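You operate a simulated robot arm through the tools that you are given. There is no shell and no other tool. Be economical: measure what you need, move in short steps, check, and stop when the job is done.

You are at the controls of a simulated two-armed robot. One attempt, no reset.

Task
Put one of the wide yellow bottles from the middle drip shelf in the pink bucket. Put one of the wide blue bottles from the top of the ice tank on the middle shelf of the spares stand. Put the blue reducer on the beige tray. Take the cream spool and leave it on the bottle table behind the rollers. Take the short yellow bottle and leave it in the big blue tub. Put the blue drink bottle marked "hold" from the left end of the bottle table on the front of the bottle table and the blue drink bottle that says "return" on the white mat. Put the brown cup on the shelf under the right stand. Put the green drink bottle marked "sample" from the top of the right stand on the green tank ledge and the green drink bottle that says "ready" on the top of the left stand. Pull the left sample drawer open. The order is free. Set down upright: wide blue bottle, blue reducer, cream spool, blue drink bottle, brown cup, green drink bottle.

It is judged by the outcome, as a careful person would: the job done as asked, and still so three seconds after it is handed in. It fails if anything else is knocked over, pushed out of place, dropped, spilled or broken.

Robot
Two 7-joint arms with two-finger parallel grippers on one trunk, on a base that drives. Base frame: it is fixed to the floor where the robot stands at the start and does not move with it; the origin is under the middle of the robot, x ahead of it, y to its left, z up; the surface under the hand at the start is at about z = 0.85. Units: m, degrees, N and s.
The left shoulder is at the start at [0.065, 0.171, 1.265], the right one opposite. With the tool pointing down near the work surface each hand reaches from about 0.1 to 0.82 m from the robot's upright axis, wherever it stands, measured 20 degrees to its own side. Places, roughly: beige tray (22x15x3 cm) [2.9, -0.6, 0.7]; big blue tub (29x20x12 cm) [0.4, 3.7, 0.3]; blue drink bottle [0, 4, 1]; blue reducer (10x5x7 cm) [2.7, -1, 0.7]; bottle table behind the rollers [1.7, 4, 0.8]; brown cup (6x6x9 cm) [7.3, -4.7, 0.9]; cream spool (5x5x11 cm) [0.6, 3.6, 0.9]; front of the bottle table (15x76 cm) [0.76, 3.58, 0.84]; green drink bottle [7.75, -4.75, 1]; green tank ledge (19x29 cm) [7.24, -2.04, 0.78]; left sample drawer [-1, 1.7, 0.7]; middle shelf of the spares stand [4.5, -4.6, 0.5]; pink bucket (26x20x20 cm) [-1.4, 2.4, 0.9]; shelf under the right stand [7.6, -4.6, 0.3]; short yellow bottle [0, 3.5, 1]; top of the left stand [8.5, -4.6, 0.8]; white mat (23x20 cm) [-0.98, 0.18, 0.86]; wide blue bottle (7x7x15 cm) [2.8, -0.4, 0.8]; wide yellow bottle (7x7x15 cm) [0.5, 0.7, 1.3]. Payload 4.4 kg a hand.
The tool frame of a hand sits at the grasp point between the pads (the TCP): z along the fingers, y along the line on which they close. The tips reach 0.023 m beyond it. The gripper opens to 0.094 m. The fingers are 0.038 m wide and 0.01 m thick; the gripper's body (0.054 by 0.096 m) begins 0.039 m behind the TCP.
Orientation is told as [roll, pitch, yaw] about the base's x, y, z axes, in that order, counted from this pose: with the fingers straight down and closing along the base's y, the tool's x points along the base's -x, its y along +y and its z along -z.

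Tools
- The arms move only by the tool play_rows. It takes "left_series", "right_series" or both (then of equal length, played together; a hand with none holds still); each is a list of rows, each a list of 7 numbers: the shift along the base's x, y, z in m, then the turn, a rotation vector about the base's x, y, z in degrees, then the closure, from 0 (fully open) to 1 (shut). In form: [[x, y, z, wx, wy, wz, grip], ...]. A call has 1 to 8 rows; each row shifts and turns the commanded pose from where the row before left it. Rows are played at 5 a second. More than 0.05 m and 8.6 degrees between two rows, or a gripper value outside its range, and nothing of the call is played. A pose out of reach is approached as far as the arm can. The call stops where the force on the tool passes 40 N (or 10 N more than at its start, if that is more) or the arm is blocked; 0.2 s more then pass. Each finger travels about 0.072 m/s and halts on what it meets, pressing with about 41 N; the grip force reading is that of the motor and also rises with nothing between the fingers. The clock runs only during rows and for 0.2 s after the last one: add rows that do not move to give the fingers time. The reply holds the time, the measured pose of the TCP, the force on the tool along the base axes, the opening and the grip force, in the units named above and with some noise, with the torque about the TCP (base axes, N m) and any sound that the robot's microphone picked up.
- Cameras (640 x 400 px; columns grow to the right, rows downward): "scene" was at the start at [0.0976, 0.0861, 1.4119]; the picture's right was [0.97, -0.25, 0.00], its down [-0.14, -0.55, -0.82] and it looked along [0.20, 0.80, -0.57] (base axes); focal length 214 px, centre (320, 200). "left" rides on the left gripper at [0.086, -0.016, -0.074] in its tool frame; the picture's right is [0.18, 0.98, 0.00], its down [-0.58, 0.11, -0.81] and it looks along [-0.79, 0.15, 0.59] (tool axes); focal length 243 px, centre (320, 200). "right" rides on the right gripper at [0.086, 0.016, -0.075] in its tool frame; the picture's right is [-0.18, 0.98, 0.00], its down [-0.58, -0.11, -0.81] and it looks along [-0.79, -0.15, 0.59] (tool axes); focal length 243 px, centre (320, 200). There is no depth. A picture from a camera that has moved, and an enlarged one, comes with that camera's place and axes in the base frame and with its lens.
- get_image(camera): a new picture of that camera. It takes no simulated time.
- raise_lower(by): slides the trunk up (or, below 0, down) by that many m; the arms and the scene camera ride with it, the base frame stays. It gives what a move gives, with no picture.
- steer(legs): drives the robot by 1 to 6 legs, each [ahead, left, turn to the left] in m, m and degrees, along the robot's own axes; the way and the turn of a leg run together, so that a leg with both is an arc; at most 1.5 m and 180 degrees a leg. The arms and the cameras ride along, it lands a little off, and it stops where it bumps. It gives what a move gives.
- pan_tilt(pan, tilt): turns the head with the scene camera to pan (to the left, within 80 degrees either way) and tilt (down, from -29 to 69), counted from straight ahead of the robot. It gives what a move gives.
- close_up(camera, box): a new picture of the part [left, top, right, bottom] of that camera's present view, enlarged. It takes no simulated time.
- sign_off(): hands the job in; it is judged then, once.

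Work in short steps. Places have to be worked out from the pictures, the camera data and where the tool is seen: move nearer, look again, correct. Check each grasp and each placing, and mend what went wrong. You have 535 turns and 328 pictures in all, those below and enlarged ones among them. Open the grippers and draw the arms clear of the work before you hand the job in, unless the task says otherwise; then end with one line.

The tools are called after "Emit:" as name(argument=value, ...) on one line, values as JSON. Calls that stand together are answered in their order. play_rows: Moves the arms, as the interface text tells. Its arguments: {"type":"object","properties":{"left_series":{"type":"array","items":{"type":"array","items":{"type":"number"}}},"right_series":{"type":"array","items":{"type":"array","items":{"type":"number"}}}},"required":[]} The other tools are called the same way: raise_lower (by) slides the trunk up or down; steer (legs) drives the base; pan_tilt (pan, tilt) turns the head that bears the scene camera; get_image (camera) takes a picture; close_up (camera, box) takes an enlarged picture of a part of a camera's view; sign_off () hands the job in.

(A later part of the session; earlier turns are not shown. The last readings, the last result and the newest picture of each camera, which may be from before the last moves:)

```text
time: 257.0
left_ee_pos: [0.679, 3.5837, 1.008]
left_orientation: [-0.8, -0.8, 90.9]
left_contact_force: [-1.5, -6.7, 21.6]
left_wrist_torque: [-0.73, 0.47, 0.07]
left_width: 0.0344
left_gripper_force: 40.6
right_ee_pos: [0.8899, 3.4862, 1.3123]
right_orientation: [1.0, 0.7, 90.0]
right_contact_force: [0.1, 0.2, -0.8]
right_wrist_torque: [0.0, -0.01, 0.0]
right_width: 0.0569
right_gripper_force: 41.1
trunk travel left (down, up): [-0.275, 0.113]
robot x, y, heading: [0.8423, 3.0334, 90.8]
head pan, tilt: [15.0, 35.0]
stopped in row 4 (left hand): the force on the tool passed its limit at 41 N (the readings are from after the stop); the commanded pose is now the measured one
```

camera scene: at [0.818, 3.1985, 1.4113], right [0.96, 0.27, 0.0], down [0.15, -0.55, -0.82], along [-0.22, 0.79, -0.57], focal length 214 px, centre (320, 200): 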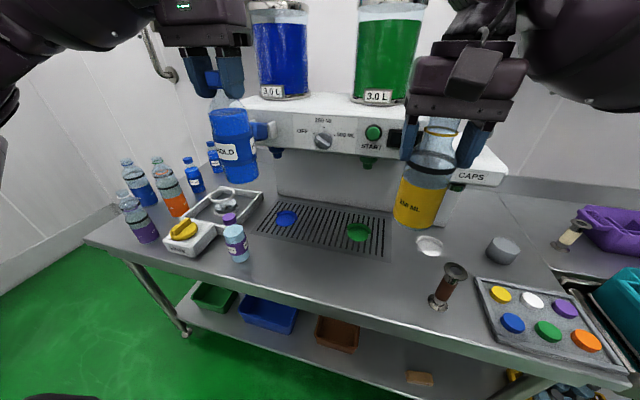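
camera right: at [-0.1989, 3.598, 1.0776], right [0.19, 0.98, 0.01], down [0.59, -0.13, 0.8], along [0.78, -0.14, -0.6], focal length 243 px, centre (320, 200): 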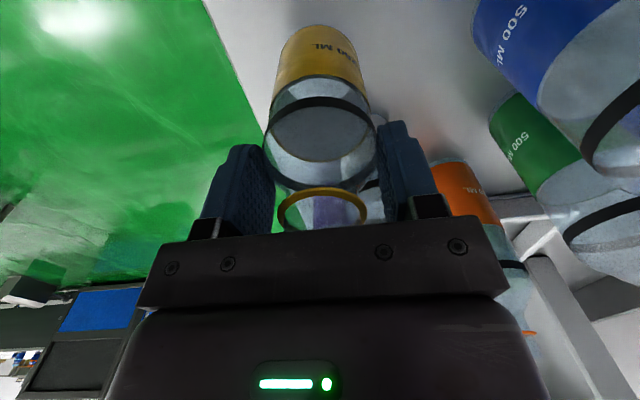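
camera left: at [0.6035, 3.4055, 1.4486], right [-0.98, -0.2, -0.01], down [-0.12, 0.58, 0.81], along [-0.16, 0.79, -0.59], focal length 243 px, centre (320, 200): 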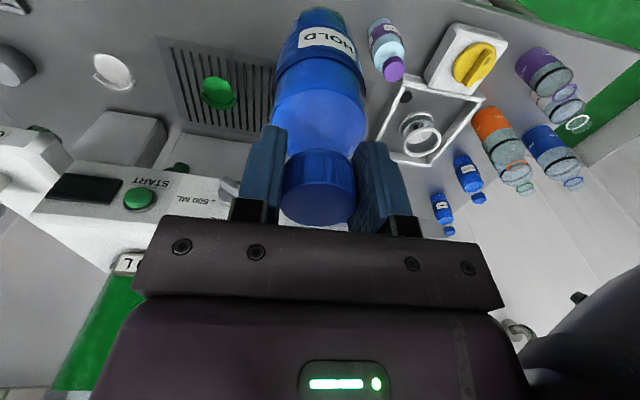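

Contact at TCP 1.008. Relax slightly up, then release and lift.

Emit:
play_rows(left_series=[[0, 0, 0.003, 0, 0, 0, 1], [0, 0, 0, 0, 0, 0, 0.6], [0, 0, 0, 0, 0, 0, 0], [0, 0, 0, 0, 0, 0, 0], [0, 0, 0.03, 0, 0, 0, 0], [0, 0, 0.045, 0, 0, 0, 0], [0, 0, 0.045, 0, 0, 0, 0], [0, 0, 0.045, 0, 0, 0, 0]])

Emit:
get_image(camera="scene")

```text
time: 258.8
left_ee_pos: [0.6777, 3.5846, 1.1735]
left_orientation: [-0.6, -0.6, 91.0]
left_contact_force: [0.6, -0.4, -0.1]
left_wrist_torque: [0.02, -0.03, 0.0]
left_width: 0.094
left_gripper_force: 0.0
right_ee_pos: [0.8894, 3.4859, 1.3121]
right_orientation: [1.0, 0.7, 90.1]
right_contact_force: [1.1, 0.5, -0.3]
right_wrist_torque: [0.01, 0.02, 0.03]
right_width: 0.0568
right_gripper_force: 40.6
trunk travel left (down, up): [-0.275, 0.113]
robot x, y, heading: [0.8464, 3.0384, 90.6]
head pan, tilt: [15.0, 35.0]
```

```text
223 pictures are left
camera scene: at [0.8184, 3.1981, 1.4114], right [0.96, 0.27, 0.0], down [0.15, -0.55, -0.82], along [-0.22, 0.79, -0.57], focal length 214 px, centre (320, 200)
```

scene: 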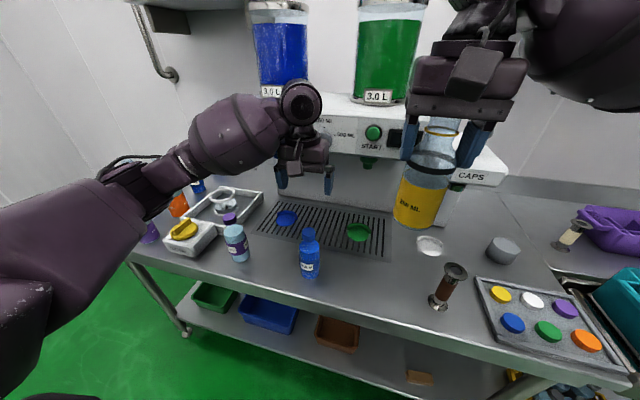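

HOLD stands at the front. Now the tub: back away from the table to x≈0.25 and lower the trunk with the hands over free floor.

Emit:
play_rows(left_series=[[0, -0.04, 0.03, 0, 0, 0, 0], [0, -0.04, 0.03, 0, 0, 0, 0], [0, -0.04, 0.03, 0, 0, 0, 0], [0, -0.04, 0.03, 0, 0, 0, 0]])

Emit:
steer(legs=[[-0.45, 0, 0], [0, 0.6, 0]])

Emit:
raise_lower(by=-0.25)

Emit:
pan_tilt(pan=-10, tilt=35)

Emit:
get_image(camera="scene")

```text
time: 259.8
left_ee_pos: [0.6772, 3.4214, 1.2933]
left_orientation: [-0.4, -0.8, 91.0]
left_contact_force: [0.9, -1.0, 0.2]
left_wrist_torque: [0.03, 0.01, 0.01]
left_width: 0.0939
left_gripper_force: 0.2
right_ee_pos: [0.8904, 3.4844, 1.3129]
right_orientation: [1.0, 0.7, 90.1]
right_contact_force: [-0.6, -0.2, -0.8]
right_wrist_torque: [0.01, 0.03, -0.01]
right_width: 0.0571
right_gripper_force: 41.2
trunk travel left (down, up): [-0.275, 0.113]
robot x, y, heading: [0.8433, 3.0373, 90.4]
head pan, tilt: [15.0, 35.0]
```

```text
time: 267.9
left_ee_pos: [0.0928, 2.9618, 1.293]
left_orientation: [-0.5, -0.6, 90.5]
left_contact_force: [-0.4, 0.0, 0.0]
left_wrist_torque: [0.02, -0.01, -0.01]
left_width: 0.0939
left_gripper_force: 0.0
right_ee_pos: [0.305, 3.0242, 1.3117]
right_orientation: [1.0, 0.7, 89.5]
right_contact_force: [0.3, -0.1, -0.5]
right_wrist_torque: [0.02, 0.02, -0.02]
right_width: 0.0572
right_gripper_force: 40.5
trunk travel left (down, up): [-0.275, 0.113]
robot x, y, heading: [0.2552, 2.5754, 89.9]
head pan, tilt: [15.0, 35.0]
```

```text
time: 269.7
left_ee_pos: [0.094, 3.0228, 1.0205]
left_orientation: [-0.4, 14.6, 90.3]
left_contact_force: [0.1, 0.7, -0.4]
left_wrist_torque: [0.02, 0.04, -0.01]
left_width: 0.0941
left_gripper_force: 0.2
right_ee_pos: [0.3071, 3.0398, 1.0997]
right_orientation: [0.6, 2.8, 89.1]
right_contact_force: [2.1, 10.7, -4.2]
right_wrist_torque: [-0.38, 0.18, 0.13]
right_width: 0.0571
right_gripper_force: 41.1
trunk travel left (down, up): [-0.077, 0.312]
robot x, y, heading: [0.2555, 2.5743, 90.1]
head pan, tilt: [15.0, 35.0]
stopped: the force on the tool passed its limit at 129 N (the readings are from after the stop); the commanded pose is now the measured one
```

```text
time: 270.6
left_ee_pos: [0.0929, 3.02, 1.0238]
left_orientation: [-0.5, 14.2, 90.3]
left_contact_force: [0.0, 0.9, 0.4]
left_wrist_torque: [0.0, 0.02, 0.02]
left_width: 0.0941
left_gripper_force: 0.1
right_ee_pos: [0.3074, 3.0368, 1.104]
right_orientation: [0.6, 2.5, 89.0]
right_contact_force: [-0.3, 0.6, 0.3]
right_wrist_torque: [-0.01, 0.01, 0.01]
right_width: 0.057
right_gripper_force: 40.9
trunk travel left (down, up): [-0.077, 0.312]
robot x, y, heading: [0.2548, 2.5745, 89.9]
head pan, tilt: [-10.0, 35.0]
```

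```text
222 pictures are left
camera scene: at [0.2689, 2.9138, 1.1832], right [0.98, -0.17, 0.0], down [-0.1, -0.56, -0.82], along [0.14, 0.81, -0.57], focal length 214 px, centre (320, 200)
```

scene: 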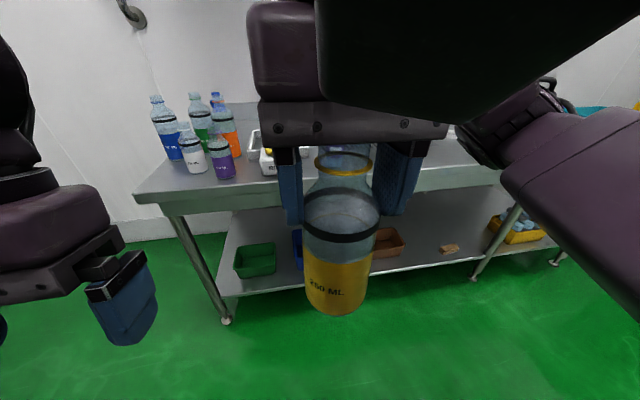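

Right hand brushed the leaning head but holds the bottle. Move it forward/down and pitch 45° forward.

Emit:
play_rows(right_series=[[0.01, 0.03, -0.035, 0, 0, 0, 1], [0.01, 0.01, -0.045, 7.5, 0, 0, 1], [0.01, 0, -0.045, 7.5, 0, 0, 1], [0.01, 0, -0.045, 7.5, 0, 0, 1], [0.01, 0, -0.045, 7.5, 0, 0, 1], [0.01, 0, -0.045, 7.5, 0, 0, 1], [0.01, 0, -0.045, 7.5, 0, 0, 1], [0, 0, -0.045, 0, 0, 0, 1]])

Emit:
get_image(camera="scene")

```text
time: 272.6
left_ee_pos: [0.0923, 3.019, 1.024]
left_orientation: [-0.4, 14.2, 90.5]
left_contact_force: [0.3, -0.3, -0.4]
left_wrist_torque: [0.01, 0.02, 0.02]
left_width: 0.094
left_gripper_force: 0.1
right_ee_pos: [0.3221, 3.1451, 0.7901]
right_orientation: [17.9, -43.6, 74.9]
right_contact_force: [0.0, -0.1, 0.9]
right_wrist_torque: [0.01, -0.01, 0.01]
right_width: 0.0573
right_gripper_force: 41.0
right hand out of reach, approached as far as the arm can: row 4, 5, 6
trunk travel left (down, up): [-0.077, 0.312]
robot x, y, heading: [0.2564, 2.5754, 90.0]
head pan, tilt: [-10.0, 35.0]
stopped in row 8 (right hand): the arm was blocked; the commanded pose is now the measured one
```

```text
221 pictures are left
camera scene: at [0.2691, 2.9128, 1.1837], right [0.98, -0.17, 0.0], down [-0.1, -0.56, -0.82], along [0.14, 0.81, -0.57], focal length 214 px, centre (320, 200)
```

scene: 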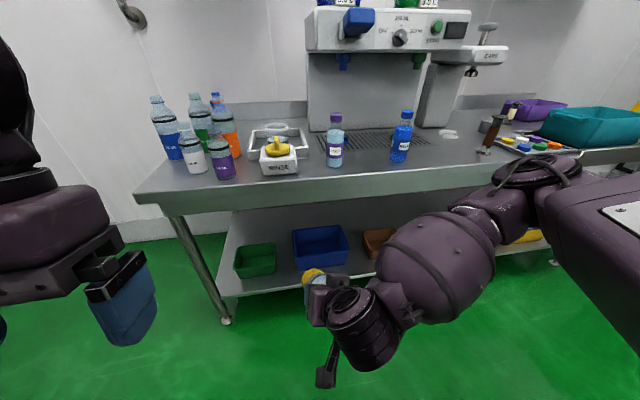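

Continue lowering the right hand, outward a bit.

Emit:
play_rows(right_series=[[0.015, 0.03, -0.035, 0, 0, 0, 1], [0.015, 0.03, -0.035, 0, 0, 0, 1], [0.015, 0.02, -0.04, 0, 0, 0, 1], [0.015, 0.0, -0.045, 0, 0, 0, 1], [0.015, 0.0, -0.045, 0, 0, 0, 1], [0.01, 0, -0.045, 0, 0, 0, 1], [0, 0, -0.045, 0, 0, 0, 1]])

Emit:
get_image(camera="scene")

Emit:
get_image(camera="right")

```text
time: 274.2
left_ee_pos: [0.0931, 3.0207, 1.0229]
left_orientation: [-0.4, 14.4, 90.4]
left_contact_force: [0.3, -0.4, -0.1]
left_wrist_torque: [-0.01, 0.0, 0.0]
left_width: 0.0937
left_gripper_force: 0.1
right_ee_pos: [0.2734, 3.2277, 0.5466]
right_orientation: [16.9, -43.4, 75.1]
right_contact_force: [0.2, 0.1, 0.2]
right_wrist_torque: [0.01, 0.0, 0.02]
right_width: 0.0573
right_gripper_force: 41.1
right hand out of reach, approached as far as the arm can: row 2, 3, 4, 5, 6, 7
trunk travel left (down, up): [-0.077, 0.312]
robot x, y, heading: [0.2554, 2.573, 90.0]
head pan, tilt: [-10.0, 35.0]
```

```text
220 pictures are left
camera scene: at [0.2686, 2.9147, 1.1827], right [0.98, -0.17, 0.0], down [-0.1, -0.57, -0.82], along [0.14, 0.81, -0.57], focal length 214 px, centre (320, 200)
```

scene: 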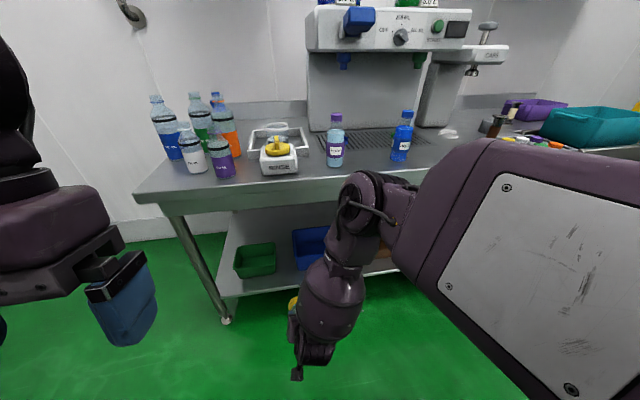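

```text
219 pictures are left
camera right: at [0.2491, 3.1159, 0.542], right [-0.92, 0.18, 0.33], down [0.3, -0.17, 0.94], along [0.23, 0.97, 0.1], focal length 243 px, centre (320, 200)
```

right: 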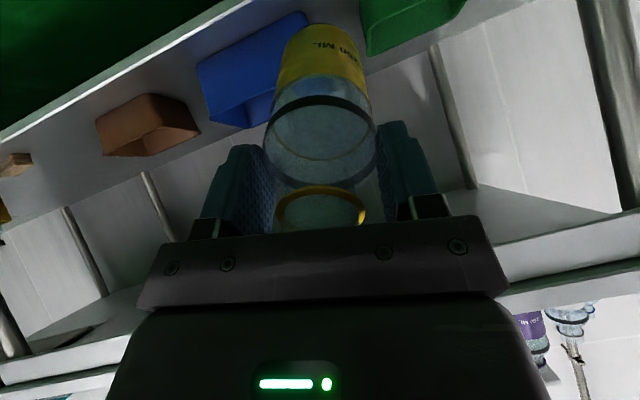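

Arm needs to be stretched, reaching under the table edge from behind. Extend the hand forward toward the tub and straighten yaw.

Emit:
play_rows(right_series=[[0.02, 0.04, 0, 0, 0, 3, 1], [0.02, 0.04, 0, 0, 0, 3, 1], [0.02, 0.04, 0, 0, 0, 3, 1], [0.02, 0.04, 0, 0, 0, 3, 1], [0.02, 0.04, 0, 0, 0, 3, 1], [0, 0, 0, 0, 0, 0, 1]])

Emit:
get_image(camera="scene")

Emit:
get_image(camera="right")

```text
time: 275.6
left_ee_pos: [0.0918, 3.0205, 1.0232]
left_orientation: [-0.3, 14.4, 90.3]
left_contact_force: [0.5, 0.2, -0.8]
left_wrist_torque: [0.03, -0.04, -0.02]
left_width: 0.0937
left_gripper_force: 0.1
right_ee_pos: [0.264, 3.2712, 0.5533]
right_orientation: [16.1, -43.3, 78.1]
right_contact_force: [-0.7, 0.0, 0.2]
right_wrist_torque: [-0.02, -0.01, 0.02]
right_width: 0.057
right_gripper_force: 40.9
right hand out of reach, approached as far as the arm can: row 1, 2, 3, 4, 5
trunk travel left (down, up): [-0.077, 0.312]
robot x, y, heading: [0.256, 2.5726, 90.0]
head pan, tilt: [-10.0, 35.0]
```

```text
218 pictures are left
camera scene: at [0.2685, 2.9138, 1.1832], right [0.98, -0.17, 0.0], down [-0.1, -0.56, -0.82], along [0.14, 0.81, -0.57], focal length 214 px, centre (320, 200)
```

scene: 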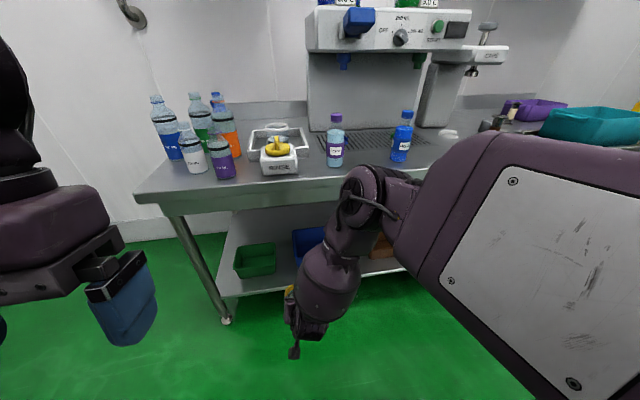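

```text
217 pictures are left
camera right: at [0.2455, 3.1586, 0.5493], right [-0.94, 0.14, 0.32], down [0.3, -0.15, 0.94], along [0.19, 0.98, 0.1], focal length 243 px, centre (320, 200)
```

right: 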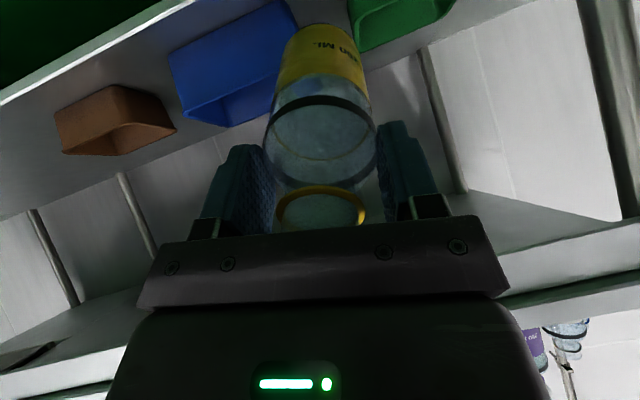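

Probe: continue forward with slight rise and x toward the tub, without rotation.

Emit:
play_rows(right_series=[[0.01, 0.04, 0.02, 0, 0, 0, 1], [0.01, 0.04, 0.02, 0, 0, 0, 1], [0.01, 0.04, 0.02, 0, 0, 0, 1], [0, 0, 0, 0, 0, 0, 1]])

```text
time: 276.6
left_ee_pos: [0.0918, 3.0188, 1.0233]
left_orientation: [-0.3, 14.3, 90.5]
left_contact_force: [0.2, 0.1, -0.5]
left_wrist_torque: [0.02, -0.01, 0.0]
left_width: 0.0941
left_gripper_force: 0.0
right_ee_pos: [0.2966, 3.3903, 0.6125]
right_orientation: [16.1, -43.4, 78.1]
right_contact_force: [1.0, -0.4, -0.5]
right_wrist_torque: [-0.03, 0.01, -0.01]
right_width: 0.057
right_gripper_force: 40.8
trunk travel left (down, up): [-0.077, 0.312]
robot x, y, heading: [0.2529, 2.5744, 90.1]
head pan, tilt: [-10.0, 35.0]
```

It follows. Continue forward then lower.

Emit:
play_rows(right_series=[[0.02, 0.035, 0, 0, 0, 0, 1], [0.02, 0.035, 0, 0, 0, 0, 1], [0.02, 0.03, 0, 0, 0, 0, 1], [0.01, 0, -0.03, 0, 0, 0, 1], [0, 0, -0.03, 0, 0, 0, 1], [0, 0, 0, 0, 0, 0, 1]])

Emit:
get_image(camera="scene")

Emit:
get_image(camera="right")

```text
time: 278.0
left_ee_pos: [0.0917, 3.0194, 1.0242]
left_orientation: [-0.4, 14.2, 90.5]
left_contact_force: [0.0, -0.8, 0.5]
left_wrist_torque: [0.02, -0.01, -0.01]
left_width: 0.0938
left_gripper_force: 0.1
right_ee_pos: [0.3635, 3.4867, 0.5518]
right_orientation: [15.9, -43.4, 78.2]
right_contact_force: [0.5, 0.0, 0.0]
right_wrist_torque: [-0.02, 0.03, -0.03]
right_width: 0.0575
right_gripper_force: 41.0
trunk travel left (down, up): [-0.077, 0.312]
robot x, y, heading: [0.2506, 2.574, 89.9]
head pan, tilt: [-10.0, 35.0]
```

```text
216 pictures are left
camera scene: at [0.2686, 2.9133, 1.1836], right [0.98, -0.17, 0.0], down [-0.1, -0.56, -0.82], along [0.14, 0.81, -0.57], focal length 214 px, centre (320, 200)
```

scene: 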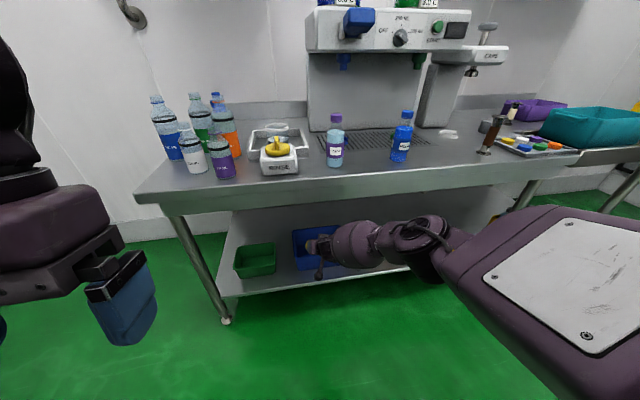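

```text
215 pictures are left
camera right: at [0.345, 3.3736, 0.5475], right [-0.94, 0.14, 0.32], down [0.3, -0.16, 0.94], along [0.19, 0.98, 0.1], focal length 243 px, centre (320, 200)
```

right: 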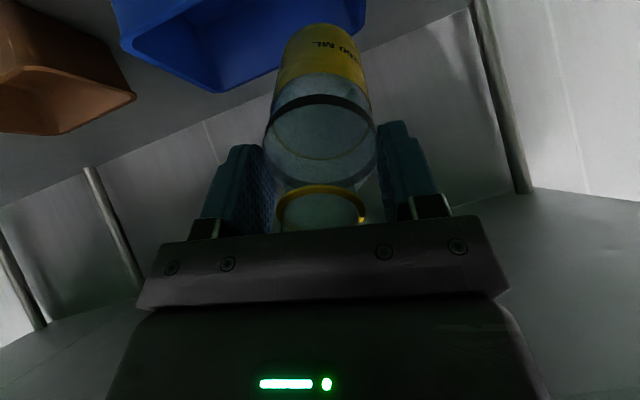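

Excellent. Move toward tub centre: +4 cm x, +9 cm y, then lower.

Emit:
play_rows(right_series=[[0.02, 0.03, 0, 0, 0, 0, 1], [0.02, 0.03, 0, 0, 0, 0, 1], [0.01, 0.03, 0, 0, 0, 0, 1], [0, 0.01, -0.025, 0, 0, 0, 1], [0, 0, 0, 0, 0, 0, 1]])

Emit:
close_up(camera="scene", box=[220, 180, 420, 320])

Emit:
get_image(camera="right")

```text
time: 279.2
left_ee_pos: [0.093, 3.0177, 1.0233]
left_orientation: [-0.4, 14.2, 90.4]
left_contact_force: [0.1, 0.8, 0.4]
left_wrist_torque: [0.01, 0.01, -0.02]
left_width: 0.094
left_gripper_force: 0.0
right_ee_pos: [0.3929, 3.5342, 0.5765]
right_orientation: [15.7, -43.5, 78.0]
right_contact_force: [-0.4, -0.1, -0.4]
right_wrist_torque: [-0.01, -0.01, 0.05]
right_width: 0.0571
right_gripper_force: 40.7
right hand out of reach, approached as far as the arm can: row 1, 2, 3, 4
trunk travel left (down, up): [-0.077, 0.312]
robot x, y, heading: [0.25, 2.5761, 90.3]
head pan, tilt: [-10.0, 35.0]
```

```text
2.86 times, centred on (320, 250) of scene
camera zoom: at [0.2685, 2.9138, 1.1832], right [0.98, -0.17, 0.0], down [-0.1, -0.56, -0.82], along [0.14, 0.81, -0.57], focal length 613 px, centre (320, 57)
```

zoom: 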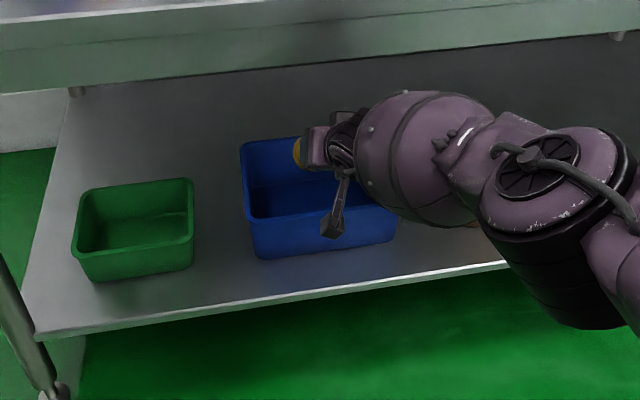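

```text
213 pictures are left
camera right: at [0.3741, 3.4212, 0.5732], right [-0.94, 0.15, 0.32], down [0.3, -0.16, 0.94], along [0.19, 0.98, 0.1], focal length 243 px, centre (320, 200)
```

right: 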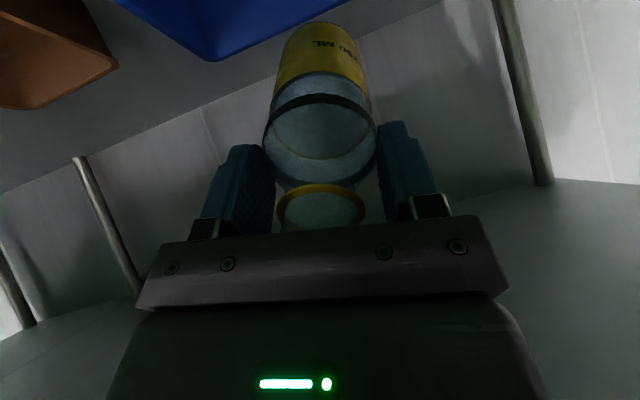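

Tub spans x 0.26–0.55, y 3.61–3.80, rim z≈0.37; bottle base is near (0.357, 3.65, 0.48). Drive forward 8 cm and right 4 cm, then lower.

Emit:
steer(legs=[[0.08, -0.04, 0]])

Emit:
play_rows(right_series=[[0.0, -0.01, -0.03, 0, 0, 0, 1], [0, -0.01, -0.03, 0, 0, 0, 1], [0, -0.01, -0.03, 0, 0, 0, 1], [0, 0, 0, 0, 0, 0, 1]])

Emit:
close_up(camera="scene", box=[220, 180, 420, 320])

Emit:
get_image(camera="right")

```text
time: 280.3
left_ee_pos: [0.1314, 3.099, 1.0234]
left_orientation: [-0.4, 14.3, 90.6]
left_contact_force: [0.6, 0.9, 0.2]
left_wrist_torque: [0.03, 0.03, 0.0]
left_width: 0.0942
left_gripper_force: 0.1
right_ee_pos: [0.4309, 3.6135, 0.577]
right_orientation: [15.7, -43.5, 78.3]
right_contact_force: [0.0, 1.7, 0.0]
right_wrist_torque: [-0.02, 0.02, -0.01]
right_width: 0.0574
right_gripper_force: 41.2
trunk travel left (down, up): [-0.077, 0.312]
robot x, y, heading: [0.2946, 2.653, 90.3]
head pan, tilt: [-10.0, 35.0]
```

```text
time: 281.3
left_ee_pos: [0.1315, 3.0988, 1.0245]
left_orientation: [-0.4, 14.2, 90.7]
left_contact_force: [-0.2, 0.0, 1.2]
left_wrist_torque: [-0.01, -0.02, -0.01]
left_width: 0.0942
left_gripper_force: 0.0
right_ee_pos: [0.4382, 3.5659, 0.5057]
right_orientation: [15.8, -43.6, 78.3]
right_contact_force: [-0.2, 0.4, 0.1]
right_wrist_torque: [-0.03, 0.01, -0.03]
right_width: 0.0571
right_gripper_force: 41.4
right hand out of reach, approached as far as the arm can: row 1, 2, 3
trunk travel left (down, up): [-0.077, 0.312]
robot x, y, heading: [0.2956, 2.6511, 90.3]
head pan, tilt: [-10.0, 35.0]
```

```text
2.86 times, centred on (320, 250) of scene
camera zoom: at [0.3075, 2.9924, 1.1835], right [0.99, -0.17, 0.0], down [-0.1, -0.56, -0.82], along [0.14, 0.81, -0.57], focal length 613 px, centre (320, 57)
```

zoom: 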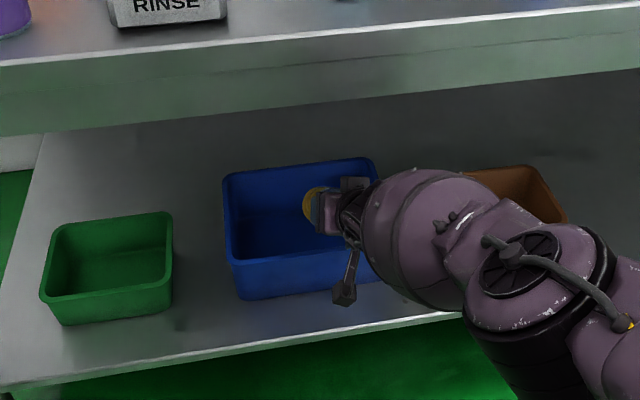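

```text
211 pictures are left
camera right: at [0.4191, 3.453, 0.5007], right [-0.94, 0.14, 0.32], down [0.3, -0.16, 0.94], along [0.18, 0.98, 0.1], focal length 243 px, centre (320, 200)
```

right: 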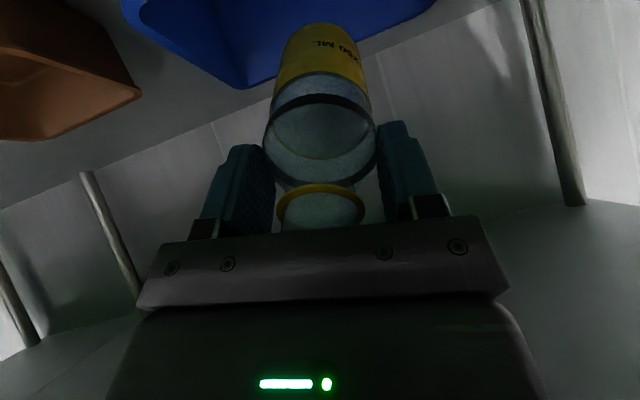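

Bottle base is above the tub opening (≈(0.41,3.67,0.41)). Move base 6 cm closer and lower further.

Emit:
steer(legs=[[0.06, 0, 0]])

Emit:
play_rows(right_series=[[-0.01, -0.005, -0.025, 0, 0, 0, 1], [-0.01, -0.005, -0.025, 0, 0, 0, 1], [0, 0, -0.02, 0, 0, 0, 1], [0, 0, 0, 0, 0, 0, 1]])

Emit:
close_up(camera="scene", box=[220, 180, 420, 320])

```text
time: 282.3
left_ee_pos: [0.1304, 3.1583, 1.0248]
left_orientation: [-0.3, 14.3, 90.5]
left_contact_force: [-0.5, 0.6, -0.6]
left_wrist_torque: [0.0, -0.01, -0.02]
left_width: 0.094
left_gripper_force: 0.1
right_ee_pos: [0.4381, 3.6248, 0.5045]
right_orientation: [15.8, -43.6, 78.2]
right_contact_force: [-0.1, 0.6, -0.4]
right_wrist_torque: [0.01, 0.0, -0.04]
right_width: 0.057
right_gripper_force: 41.1
trunk travel left (down, up): [-0.077, 0.312]
robot x, y, heading: [0.2932, 2.7105, 90.0]
head pan, tilt: [-10.0, 35.0]
```

```text
time: 283.3
left_ee_pos: [0.1317, 3.1578, 1.0234]
left_orientation: [-0.4, 14.2, 90.4]
left_contact_force: [0.0, 0.3, -0.3]
left_wrist_torque: [0.0, -0.01, -0.01]
left_width: 0.0939
left_gripper_force: 0.1
right_ee_pos: [0.4236, 3.5968, 0.4755]
right_orientation: [15.7, -43.6, 78.3]
right_contact_force: [0.3, 0.2, -0.9]
right_wrist_torque: [0.0, -0.01, -0.01]
right_width: 0.0571
right_gripper_force: 41.4
right hand out of reach, approached as far as the arm can: row 1, 2, 3
trunk travel left (down, up): [-0.077, 0.312]
robot x, y, heading: [0.2918, 2.7117, 90.3]
head pan, tilt: [-10.0, 35.0]
```

```text
2.86 times, centred on (320, 250) of scene
camera zoom: at [0.3075, 3.0516, 1.1833], right [0.99, -0.17, 0.0], down [-0.1, -0.57, -0.82], along [0.14, 0.81, -0.57], focal length 613 px, centre (320, 57)
```

zoom: 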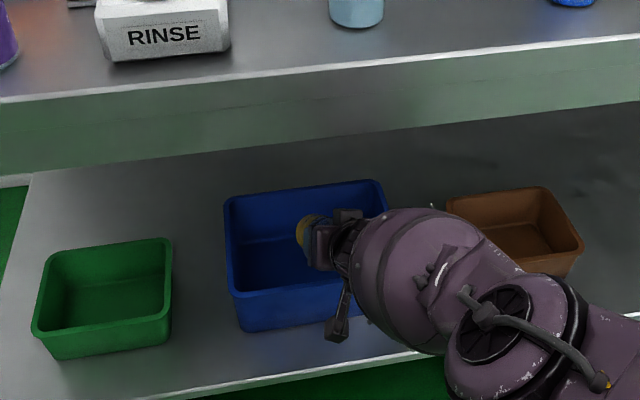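

Repeat once more: base forward 5 cm, hand back and down.

Emit:
steer(legs=[[0.05, 0, 0]])

Emit:
play_rows(right_series=[[0, -0.02, -0.02, 0, 0, 0, 1], [0, -0.015, -0.02, 0, 0, 0, 1], [0, 0, -0.02, 0, 0, 0, 1], [0, 0, 0, 0, 0, 0, 1]])

Emit:
close_up(camera="scene", box=[220, 200, 420, 340])

```text
time: 284.2
left_ee_pos: [0.1321, 3.2077, 1.0234]
left_orientation: [-0.3, 14.2, 90.5]
left_contact_force: [-1.0, 0.0, -0.4]
left_wrist_torque: [0.0, 0.03, -0.03]
left_width: 0.0936
left_gripper_force: 0.0
right_ee_pos: [0.4226, 3.6484, 0.4736]
right_orientation: [15.7, -43.6, 78.3]
right_contact_force: [0.0, 0.1, -0.1]
right_wrist_torque: [-0.02, 0.01, 0.03]
right_width: 0.0569
right_gripper_force: 40.9
trunk travel left (down, up): [-0.077, 0.312]
robot x, y, heading: [0.2947, 2.769, 90.3]
head pan, tilt: [-10.0, 35.0]
```

```text
time: 285.2
left_ee_pos: [0.1305, 3.2067, 1.0234]
left_orientation: [-0.4, 14.3, 90.5]
left_contact_force: [0.1, 0.3, -0.1]
left_wrist_torque: [-0.01, -0.01, -0.01]
left_width: 0.0939
left_gripper_force: 0.0
right_ee_pos: [0.4187, 3.6203, 0.4457]
right_orientation: [15.9, -43.1, 78.4]
right_contact_force: [-0.6, -0.1, -0.2]
right_wrist_torque: [-0.02, 0.01, 0.02]
right_width: 0.0569
right_gripper_force: 41.1
right hand out of reach, approached as far as the arm can: row 2, 3
trunk travel left (down, up): [-0.077, 0.312]
robot x, y, heading: [0.2951, 2.7627, 90.3]
head pan, tilt: [-10.0, 35.0]
```

```text
2.86 times, centred on (320, 270) of scene
camera zoom: at [0.3073, 3.1027, 1.1833], right [0.99, -0.17, 0.0], down [-0.1, -0.57, -0.82], along [0.14, 0.81, -0.57], focal length 613 px, centre (320, 0)
```

zoom: 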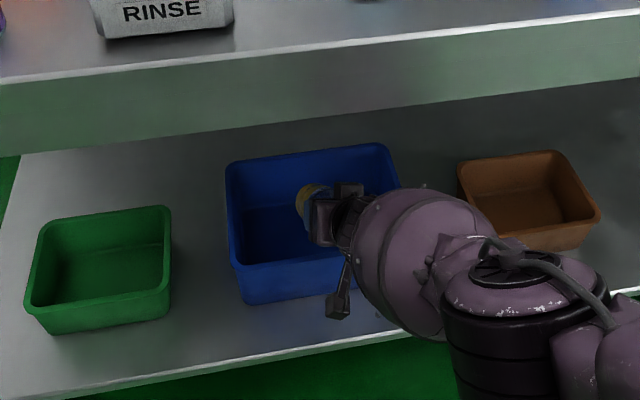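

Bottle base is well inside the tub. Release.

Emit:
play_rows(right_series=[[0, 0, 0, 0, 0, 0, 0.5], [0, 0, 0, 0, 0, 0, 0], [0, 0, 0, 0, 0, 0, 0], [0, 0, 0, 0, 0, 0, 0], [0, -0.01, 0.03, 0, 0, 0, 0], [0, -0.03, 0.03, 0, 0, 0, 0], [0, -0.04, 0.02, 0, 0, 0, 0]])

Emit:
close_up(camera="scene", box=[220, 200, 420, 340])

Emit:
get_image(camera="right")

```text
time: 286.8
left_ee_pos: [0.1308, 3.2082, 1.0234]
left_orientation: [-0.4, 14.3, 90.5]
left_contact_force: [0.7, 0.1, -0.5]
left_wrist_torque: [0.02, 0.02, -0.01]
left_width: 0.094
left_gripper_force: 0.1
right_ee_pos: [0.4046, 3.6227, 0.4523]
right_orientation: [15.7, -43.5, 78.3]
right_contact_force: [0.1, 0.2, 0.3]
right_wrist_torque: [0.0, 0.01, -0.01]
right_width: 0.0939
right_gripper_force: 0.1
right hand out of reach, approached as far as the arm can: row 5, 6, 7
trunk travel left (down, up): [-0.077, 0.312]
robot x, y, heading: [0.2909, 2.7606, 90.3]
head pan, tilt: [-10.0, 35.0]
```

```text
2.86 times, centred on (320, 270) of scene
camera zoom: at [0.3073, 3.103, 1.1831], right [0.99, -0.17, 0.0], down [-0.1, -0.57, -0.82], along [0.14, 0.81, -0.57], focal length 613 px, centre (320, 0)
```

zoom: 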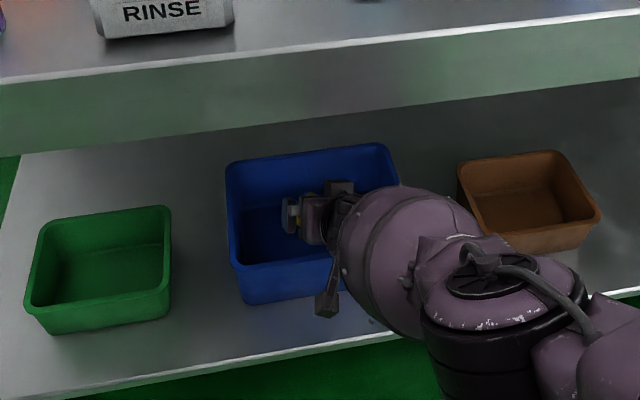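

```text
207 pictures are left
camera right: at [0.3872, 3.5098, 0.4471], right [-0.94, 0.14, 0.32], down [0.3, -0.16, 0.94], along [0.19, 0.98, 0.1], focal length 243 px, centre (320, 200)
```

right: 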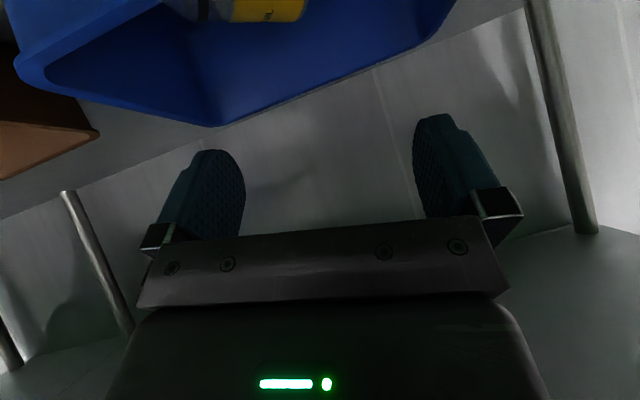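

Bottle lies in the tub. Drive straight back to withdraw.

Emit:
steer(legs=[[-0.4, 0, 0]])

Emit:
get_image(camera="scene")

```text
time: 289.3
left_ee_pos: [0.1301, 2.8091, 1.023]
left_orientation: [-0.3, 14.3, 91.0]
left_contact_force: [-0.2, 0.1, 0.9]
left_wrist_torque: [0.02, -0.01, -0.02]
left_width: 0.094
left_gripper_force: 0.1
right_ee_pos: [0.401, 3.2254, 0.4519]
right_orientation: [15.7, -43.5, 78.8]
right_contact_force: [1.0, 0.9, 0.5]
right_wrist_torque: [0.0, 0.01, 0.01]
right_width: 0.0941
right_gripper_force: 0.1
trunk travel left (down, up): [-0.077, 0.312]
robot x, y, heading: [0.2955, 2.3637, 90.6]
head pan, tilt: [-10.0, 35.0]
```

```text
206 pictures are left
camera scene: at [0.3073, 2.7041, 1.1833], right [0.99, -0.16, 0.0], down [-0.09, -0.57, -0.82], along [0.13, 0.81, -0.57], focal length 214 px, centre (320, 200)
```

scene: 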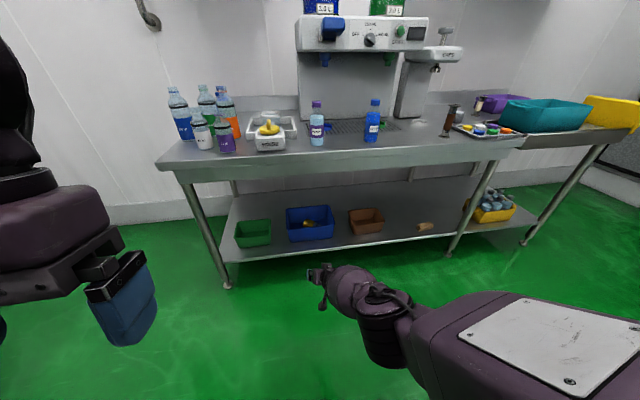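

Restore trunk height and bring the right hand back to a downward pose.

Emit:
raise_lower(by=0.198)

Emit:
play_rows(right_series=[[0.01, -0.015, 0.04, -7, 0, 0, 0], [0.01, -0.015, 0.04, -7, 0, 0, 0], [0.01, -0.015, 0.04, -7, 0, 0, 0], [0.01, -0.015, 0.04, -7, 0, 0, 0], [0.01, -0.01, 0.045, -7, 0, 0, 0], [0.01, -0.01, 0.045, -7, 0, 0, 0], [0.01, 0, 0.045, 0, -6, 0, 0], [0.01, 0, 0.045, 0, -6, 0, 0]], left_series=[[0, 0, 0.02, 7, 0, 0, 0], [0, 0, 0.02, 7, 0, 0, 0], [0, 0, 0, 0, 0, 0, 0], [0, 0, 0, 0, 0, 0, 0], [0, 0, 0, 0, 0, 0, 0], [0, 0, 0, 0, 0, 0, 0], [0, 0, 0, 0, 0, 0, 0], [0, 0, 0, 0, 0, 0, 0]])

```text
time: 291.4
left_ee_pos: [0.1302, 2.809, 1.2214]
left_orientation: [-0.3, 14.4, 91.1]
left_contact_force: [-0.7, -0.1, 0.2]
left_wrist_torque: [0.04, -0.01, -0.01]
left_width: 0.0937
left_gripper_force: 0.1
right_ee_pos: [0.4001, 3.3131, 1.1132]
right_orientation: [40.1, -74.4, 57.1]
right_contact_force: [0.5, 0.4, -0.7]
right_wrist_torque: [-0.01, 0.01, 0.01]
right_width: 0.094
right_gripper_force: 0.2
trunk travel left (down, up): [-0.275, 0.114]
robot x, y, heading: [0.2969, 2.3677, 90.5]
head pan, tilt: [-10.0, 35.0]
```

```text
time: 293.2
left_ee_pos: [0.1263, 2.8056, 1.2631]
left_orientation: [-0.8, 0.2, 91.1]
left_contact_force: [-0.8, 0.4, 0.3]
left_wrist_torque: [0.02, -0.06, 0.0]
left_width: 0.0937
left_gripper_force: 0.0
right_ee_pos: [0.457, 3.2126, 1.4268]
right_orientation: [-0.8, -35.7, 88.4]
right_contact_force: [-0.5, -1.0, 0.2]
right_wrist_torque: [0.0, -0.06, -0.02]
right_width: 0.0939
right_gripper_force: 0.0
right hand out of reach, approached as far as the arm can: row 1, 6, 7, 8
trunk travel left (down, up): [-0.275, 0.114]
robot x, y, heading: [0.2968, 2.3657, 90.5]
head pan, tilt: [-10.0, 35.0]
```

Emit:
play_rows(right_series=[[0, -0.03, -0.03, -7.1, 0, 0, 0], [0, -0.03, -0.03, -7.1, 0, 0, 0], [0, -0.03, -0.03, -7.1, 0, 0, 0], [0, -0.03, -0.03, -7.1, 0, 0, 0], [0, -0.03, -0.03, -7.1, 0, 0, 0], [0, 0, -0.02, 0, 0, 0, 0]])

```text
time: 294.6
left_ee_pos: [0.1302, 2.8074, 1.2614]
left_orientation: [-0.7, 0.3, 91.0]
left_contact_force: [-0.2, 0.1, 0.0]
left_wrist_torque: [0.01, -0.01, -0.01]
left_width: 0.0939
left_gripper_force: 0.0
right_ee_pos: [0.4654, 3.0634, 1.2527]
right_orientation: [-1.7, -0.1, 88.4]
right_contact_force: [0.5, 0.5, 0.1]
right_wrist_torque: [-0.01, -0.01, 0.01]
right_width: 0.0941
right_gripper_force: 0.1
trunk travel left (down, up): [-0.275, 0.114]
robot x, y, heading: [0.2962, 2.3642, 90.6]
head pan, tilt: [-10.0, 35.0]
```

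Now the RETURN bottle: go round to the left end again.

Emit:
steer(legs=[[0, 0, -90.6], [-0.43, 0.4, 0], [-0.2, 0.15, 0], [-0.33, 0.45, 0], [0, 0.23, 0], [0.05, 0, 0]])

Emit:
pan_tilt(pan=10, tilt=35)

Emit:
get_image(camera="scene")

Emit:
get_image(camera="left")

```text
time: 311.0
left_ee_pos: [-0.1619, 3.7612, 1.2624]
left_orientation: [-0.7, 0.4, 0.6]
left_contact_force: [0.5, 0.9, 0.0]
left_wrist_torque: [0.01, 0.03, 0.0]
left_width: 0.094
left_gripper_force: 0.0
right_ee_pos: [0.0909, 3.4232, 1.2507]
right_orientation: [-1.7, -0.1, -2.0]
right_contact_force: [-0.4, 1.1, -0.7]
right_wrist_torque: [-0.01, -0.03, -0.01]
right_width: 0.0941
right_gripper_force: 0.0
trunk travel left (down, up): [-0.275, 0.114]
robot x, y, heading: [-0.6082, 3.6013, 0.4]
head pan, tilt: [-10.0, 35.0]
```

```text
time: 311.8
left_ee_pos: [-0.1639, 3.7626, 1.2622]
left_orientation: [-0.7, 0.3, 0.6]
left_contact_force: [-0.1, -0.5, 0.8]
left_wrist_torque: [0.03, 0.0, 0.0]
left_width: 0.0939
left_gripper_force: 0.1
right_ee_pos: [0.0906, 3.4234, 1.2525]
right_orientation: [-1.7, -0.2, -2.0]
right_contact_force: [0.2, 0.2, 0.4]
right_wrist_torque: [0.0, -0.01, 0.01]
right_width: 0.0939
right_gripper_force: 0.0
trunk travel left (down, up): [-0.275, 0.114]
robot x, y, heading: [-0.6055, 3.5972, 0.0]
head pan, tilt: [10.0, 35.0]
```

```text
205 pictures are left
camera scene: at [-0.4447, 3.6154, 1.4109], right [0.18, -0.98, 0.0], down [-0.56, -0.1, -0.82], along [0.81, 0.14, -0.57], focal length 214 px, centre (320, 200)
```

scene: 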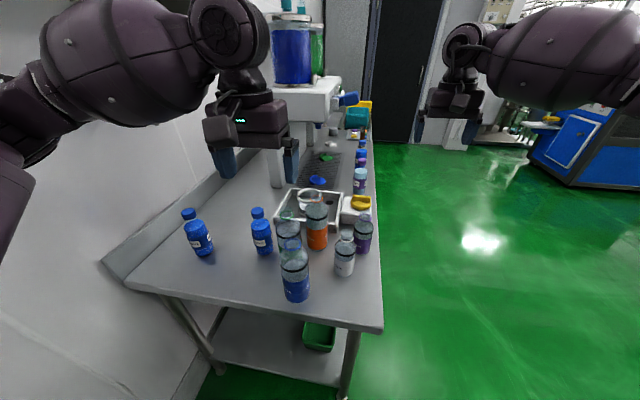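

```text
204 pictures are left
camera left: at [-0.2508, 3.7459, 1.3371], right [-0.19, 0.98, -0.01], down [0.58, 0.12, 0.8], along [0.79, 0.15, -0.6], focal length 243 px, centre (320, 200)
```

left: 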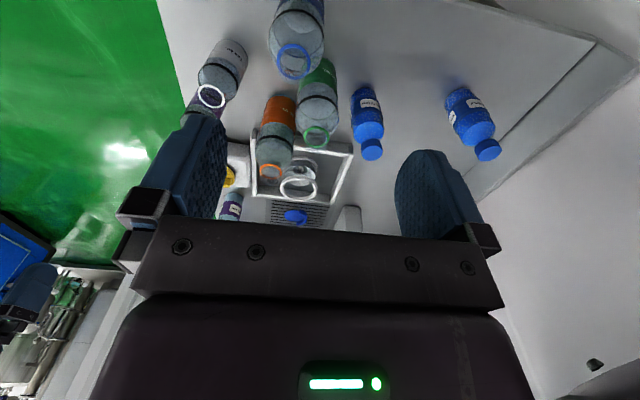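

RETURN at ≈(0.013, 3.886). Move above it.

Emit:
play_rows(left_series=[[0.036, 0.025, 0, 0, 0, 0, 0], [0.036, 0.025, 0, 0, 0, 0, 0], [0.036, 0.025, 0, 0, 0, 0, 0], [0.036, 0.025, 0, 0, 0, 0, 0], [0.033, 0.023, 0, 0, 0, 0, 0], [0, 0, -0.045, 0, 0, 0, 0], [0, 0, -0.045, 0, 0, 0, 0], [0, 0, -0.045, 0, 0, 0, 0]])

Emit:
get_image(camera="left")

```text
time: 313.6
left_ee_pos: [0.0148, 3.8873, 1.1252]
left_orientation: [-0.8, 0.4, 0.4]
left_contact_force: [0.5, 0.6, 0.0]
left_wrist_torque: [-0.01, 0.04, -0.02]
left_width: 0.094
left_gripper_force: 0.0
right_ee_pos: [0.0911, 3.424, 1.2523]
right_orientation: [-1.7, -0.1, -2.0]
right_contact_force: [0.0, -0.4, -0.4]
right_wrist_torque: [0.0, 0.02, 0.01]
right_width: 0.0938
right_gripper_force: 0.0
trunk travel left (down, up): [-0.275, 0.114]
robot x, y, heading: [-0.6069, 3.599, 0.3]
head pan, tilt: [10.0, 35.0]
```

```text
203 pictures are left
camera left: at [-0.0717, 3.8719, 1.1992], right [-0.19, 0.98, -0.01], down [0.58, 0.12, 0.8], along [0.79, 0.15, -0.6], focal length 243 px, centre (320, 200)
```

left: 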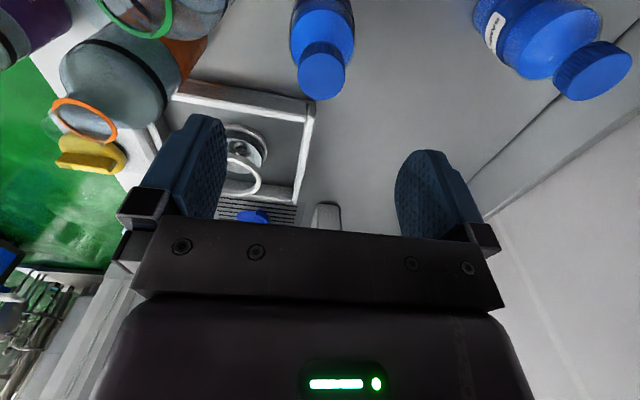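

Aligned. Descend to z 1.000 and grip the cap.

Emit:
play_rows(left_series=[[0, 0.001, -0.045, 0, 0, 0, 0], [0, 0, -0.045, 0, 0, 0, 0], [0, 0, -0.032, 0, 0, 0, 0], [0, 0, 0, 0, 0, 0, 0.6], [0, 0, 0, 0, 0, 0, 1], [0, 0, 0, 0, 0, 0, 1], [0, 0, 0, 0, 0, 0, 1]])

Emit:
play_rows(left_series=[[0, 0, 0.01, 0, 0, 0, 1], [0, 0, 0.02, 0, 0, 0, 1], [0, 0, 0.04, 0, 0, 0, 1], [0, 0, 0.045, 0, 0, 0, 1], [0, 0, 0.045, 0, 0, 0, 1], [0, 0, 0.045, 0, 0, 0, 1], [0, 0, 0.045, 0, 0, 0, 1], [0, 0, 0.045, 0, 0, 0, 1]])

Emit:
get_image(camera="scene")

```text
time: 315.2
left_ee_pos: [0.0159, 3.8857, 1.0071]
left_orientation: [-0.6, 0.1, 0.6]
left_contact_force: [1.1, 5.2, 11.9]
left_wrist_torque: [1.05, -0.04, -0.01]
left_width: 0.0357
left_gripper_force: 41.0
right_ee_pos: [0.09, 3.4238, 1.2537]
right_orientation: [-1.7, -0.1, -2.0]
right_contact_force: [0.2, 0.2, -0.1]
right_wrist_torque: [0.02, -0.02, 0.0]
right_width: 0.0942
right_gripper_force: 0.1
trunk travel left (down, up): [-0.275, 0.114]
robot x, y, heading: [-0.607, 3.5991, 0.2]
head pan, tilt: [10.0, 35.0]
```

```text
time: 317.0
left_ee_pos: [0.0124, 3.885, 1.3016]
left_orientation: [-0.7, 0.3, 0.6]
left_contact_force: [-0.3, -0.6, -3.9]
left_wrist_torque: [0.01, 0.02, 0.03]
left_width: 0.0353
left_gripper_force: 40.8
right_ee_pos: [0.0894, 3.4236, 1.2534]
right_orientation: [-1.6, -0.2, -1.9]
right_contact_force: [0.6, -0.6, 0.6]
right_wrist_torque: [0.0, -0.02, 0.0]
right_width: 0.0941
right_gripper_force: 0.0
trunk travel left (down, up): [-0.275, 0.114]
robot x, y, heading: [-0.606, 3.5988, 0.2]
head pan, tilt: [10.0, 35.0]
```

```text
202 pictures are left
camera scene: at [-0.4454, 3.6151, 1.4111], right [0.18, -0.98, 0.0], down [-0.56, -0.1, -0.82], along [0.81, 0.15, -0.57], focal length 214 px, centre (320, 200)
```

scene: 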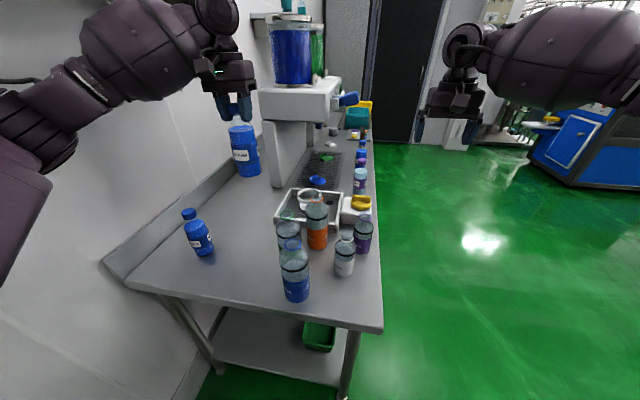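

RETURN held by the neck. Raise and tuck it and plan the drive to the white mat.

Emit:
play_rows(left_series=[[0, 0, 0.04, 0, 0, 0, 1], [-0.03, -0.02, 0.03, 0, 0, 0, 1], [-0.035, -0.03, 0.01, 0, 0, 0, 1], [-0.035, -0.03, 0, 0, 0, 0, 1], [-0.035, -0.03, 0, 0, 0, 0, 1], [-0.035, -0.01, 0, 0, 0, 0, 1]], right_series=[[-0.045, 0, 0, 0, 0, 0, 0], [-0.045, 0, 0, 0, 0, 0, 0], [-0.045, 0, 0, 0, 0, 0, 0], [-0.045, 0, 0, 0, 0, 0, 0], [-0.045, 0, 0, 0, 0, 0, 0], [-0.03, 0, 0, 0, 0, 0, 0]])

Emit:
steer(legs=[[0, -0.27, 0], [0.33, -0.45, 0], [0.35, -0.1, 0], [0, 0, -90]])

Emit:
pan_tilt(pan=0, tilt=25)

Emit:
get_image(camera="scene")

```text
time: 318.4
left_ee_pos: [-0.1576, 3.7655, 1.3816]
left_orientation: [-0.8, 0.2, 0.6]
left_contact_force: [-0.4, 0.4, -3.0]
left_wrist_torque: [-0.01, 0.04, 0.0]
left_width: 0.0353
left_gripper_force: 41.2
right_ee_pos: [-0.1675, 3.4232, 1.2537]
right_orientation: [-1.6, -0.3, -2.1]
right_contact_force: [0.5, -0.1, 0.1]
right_wrist_torque: [-0.02, 0.0, -0.03]
right_width: 0.0938
right_gripper_force: 0.1
trunk travel left (down, up): [-0.275, 0.114]
robot x, y, heading: [-0.6033, 3.5984, 0.4]
head pan, tilt: [10.0, 35.0]
```

```text
time: 331.2
left_ee_pos: [0.2266, 2.3346, 1.3808]
left_orientation: [-0.7, 0.2, -91.2]
left_contact_force: [-0.1, -0.1, -3.8]
left_wrist_torque: [0.04, -0.03, -0.01]
left_width: 0.035
left_gripper_force: 41.1
right_ee_pos: [-0.1165, 2.3567, 1.2532]
right_orientation: [-1.7, -0.1, -93.6]
right_contact_force: [-0.4, -0.3, -0.1]
right_wrist_torque: [-0.02, -0.02, 0.01]
right_width: 0.0941
right_gripper_force: 0.1
trunk travel left (down, up): [-0.275, 0.114]
robot x, y, heading: [0.0674, 2.791, -91.6]
head pan, tilt: [10.0, 35.0]
```

```text
time: 331.9
left_ee_pos: [0.2253, 2.3352, 1.3807]
left_orientation: [-0.7, 0.3, -91.1]
left_contact_force: [-0.1, -0.1, -2.6]
left_wrist_torque: [0.05, -0.01, -0.01]
left_width: 0.0352
left_gripper_force: 41.1
right_ee_pos: [-0.1151, 2.3559, 1.2531]
right_orientation: [-1.7, -0.2, -93.6]
right_contact_force: [-0.4, 0.4, -0.2]
right_wrist_torque: [0.0, 0.0, 0.03]
right_width: 0.0939
right_gripper_force: 0.1
trunk travel left (down, up): [-0.275, 0.114]
robot x, y, heading: [0.0768, 2.7926, -91.4]
head pan, tilt: [0.0, 25.0]
```

```text
201 pictures are left
camera scene: at [0.0682, 2.6229, 1.4266], right [-1.0, 0.02, 0.0], down [0.01, 0.42, -0.91], along [-0.02, -0.91, -0.42], focal length 214 px, centre (320, 200)
```

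scene: 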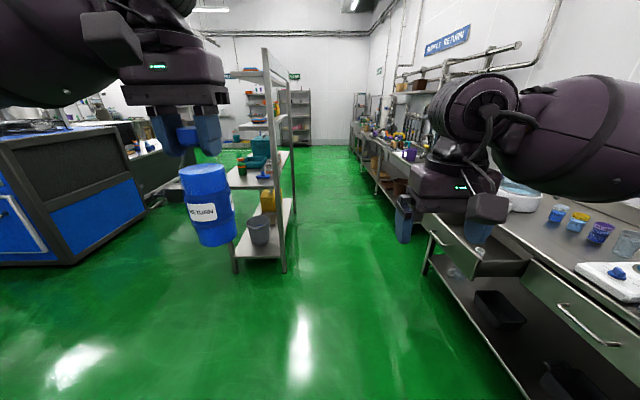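

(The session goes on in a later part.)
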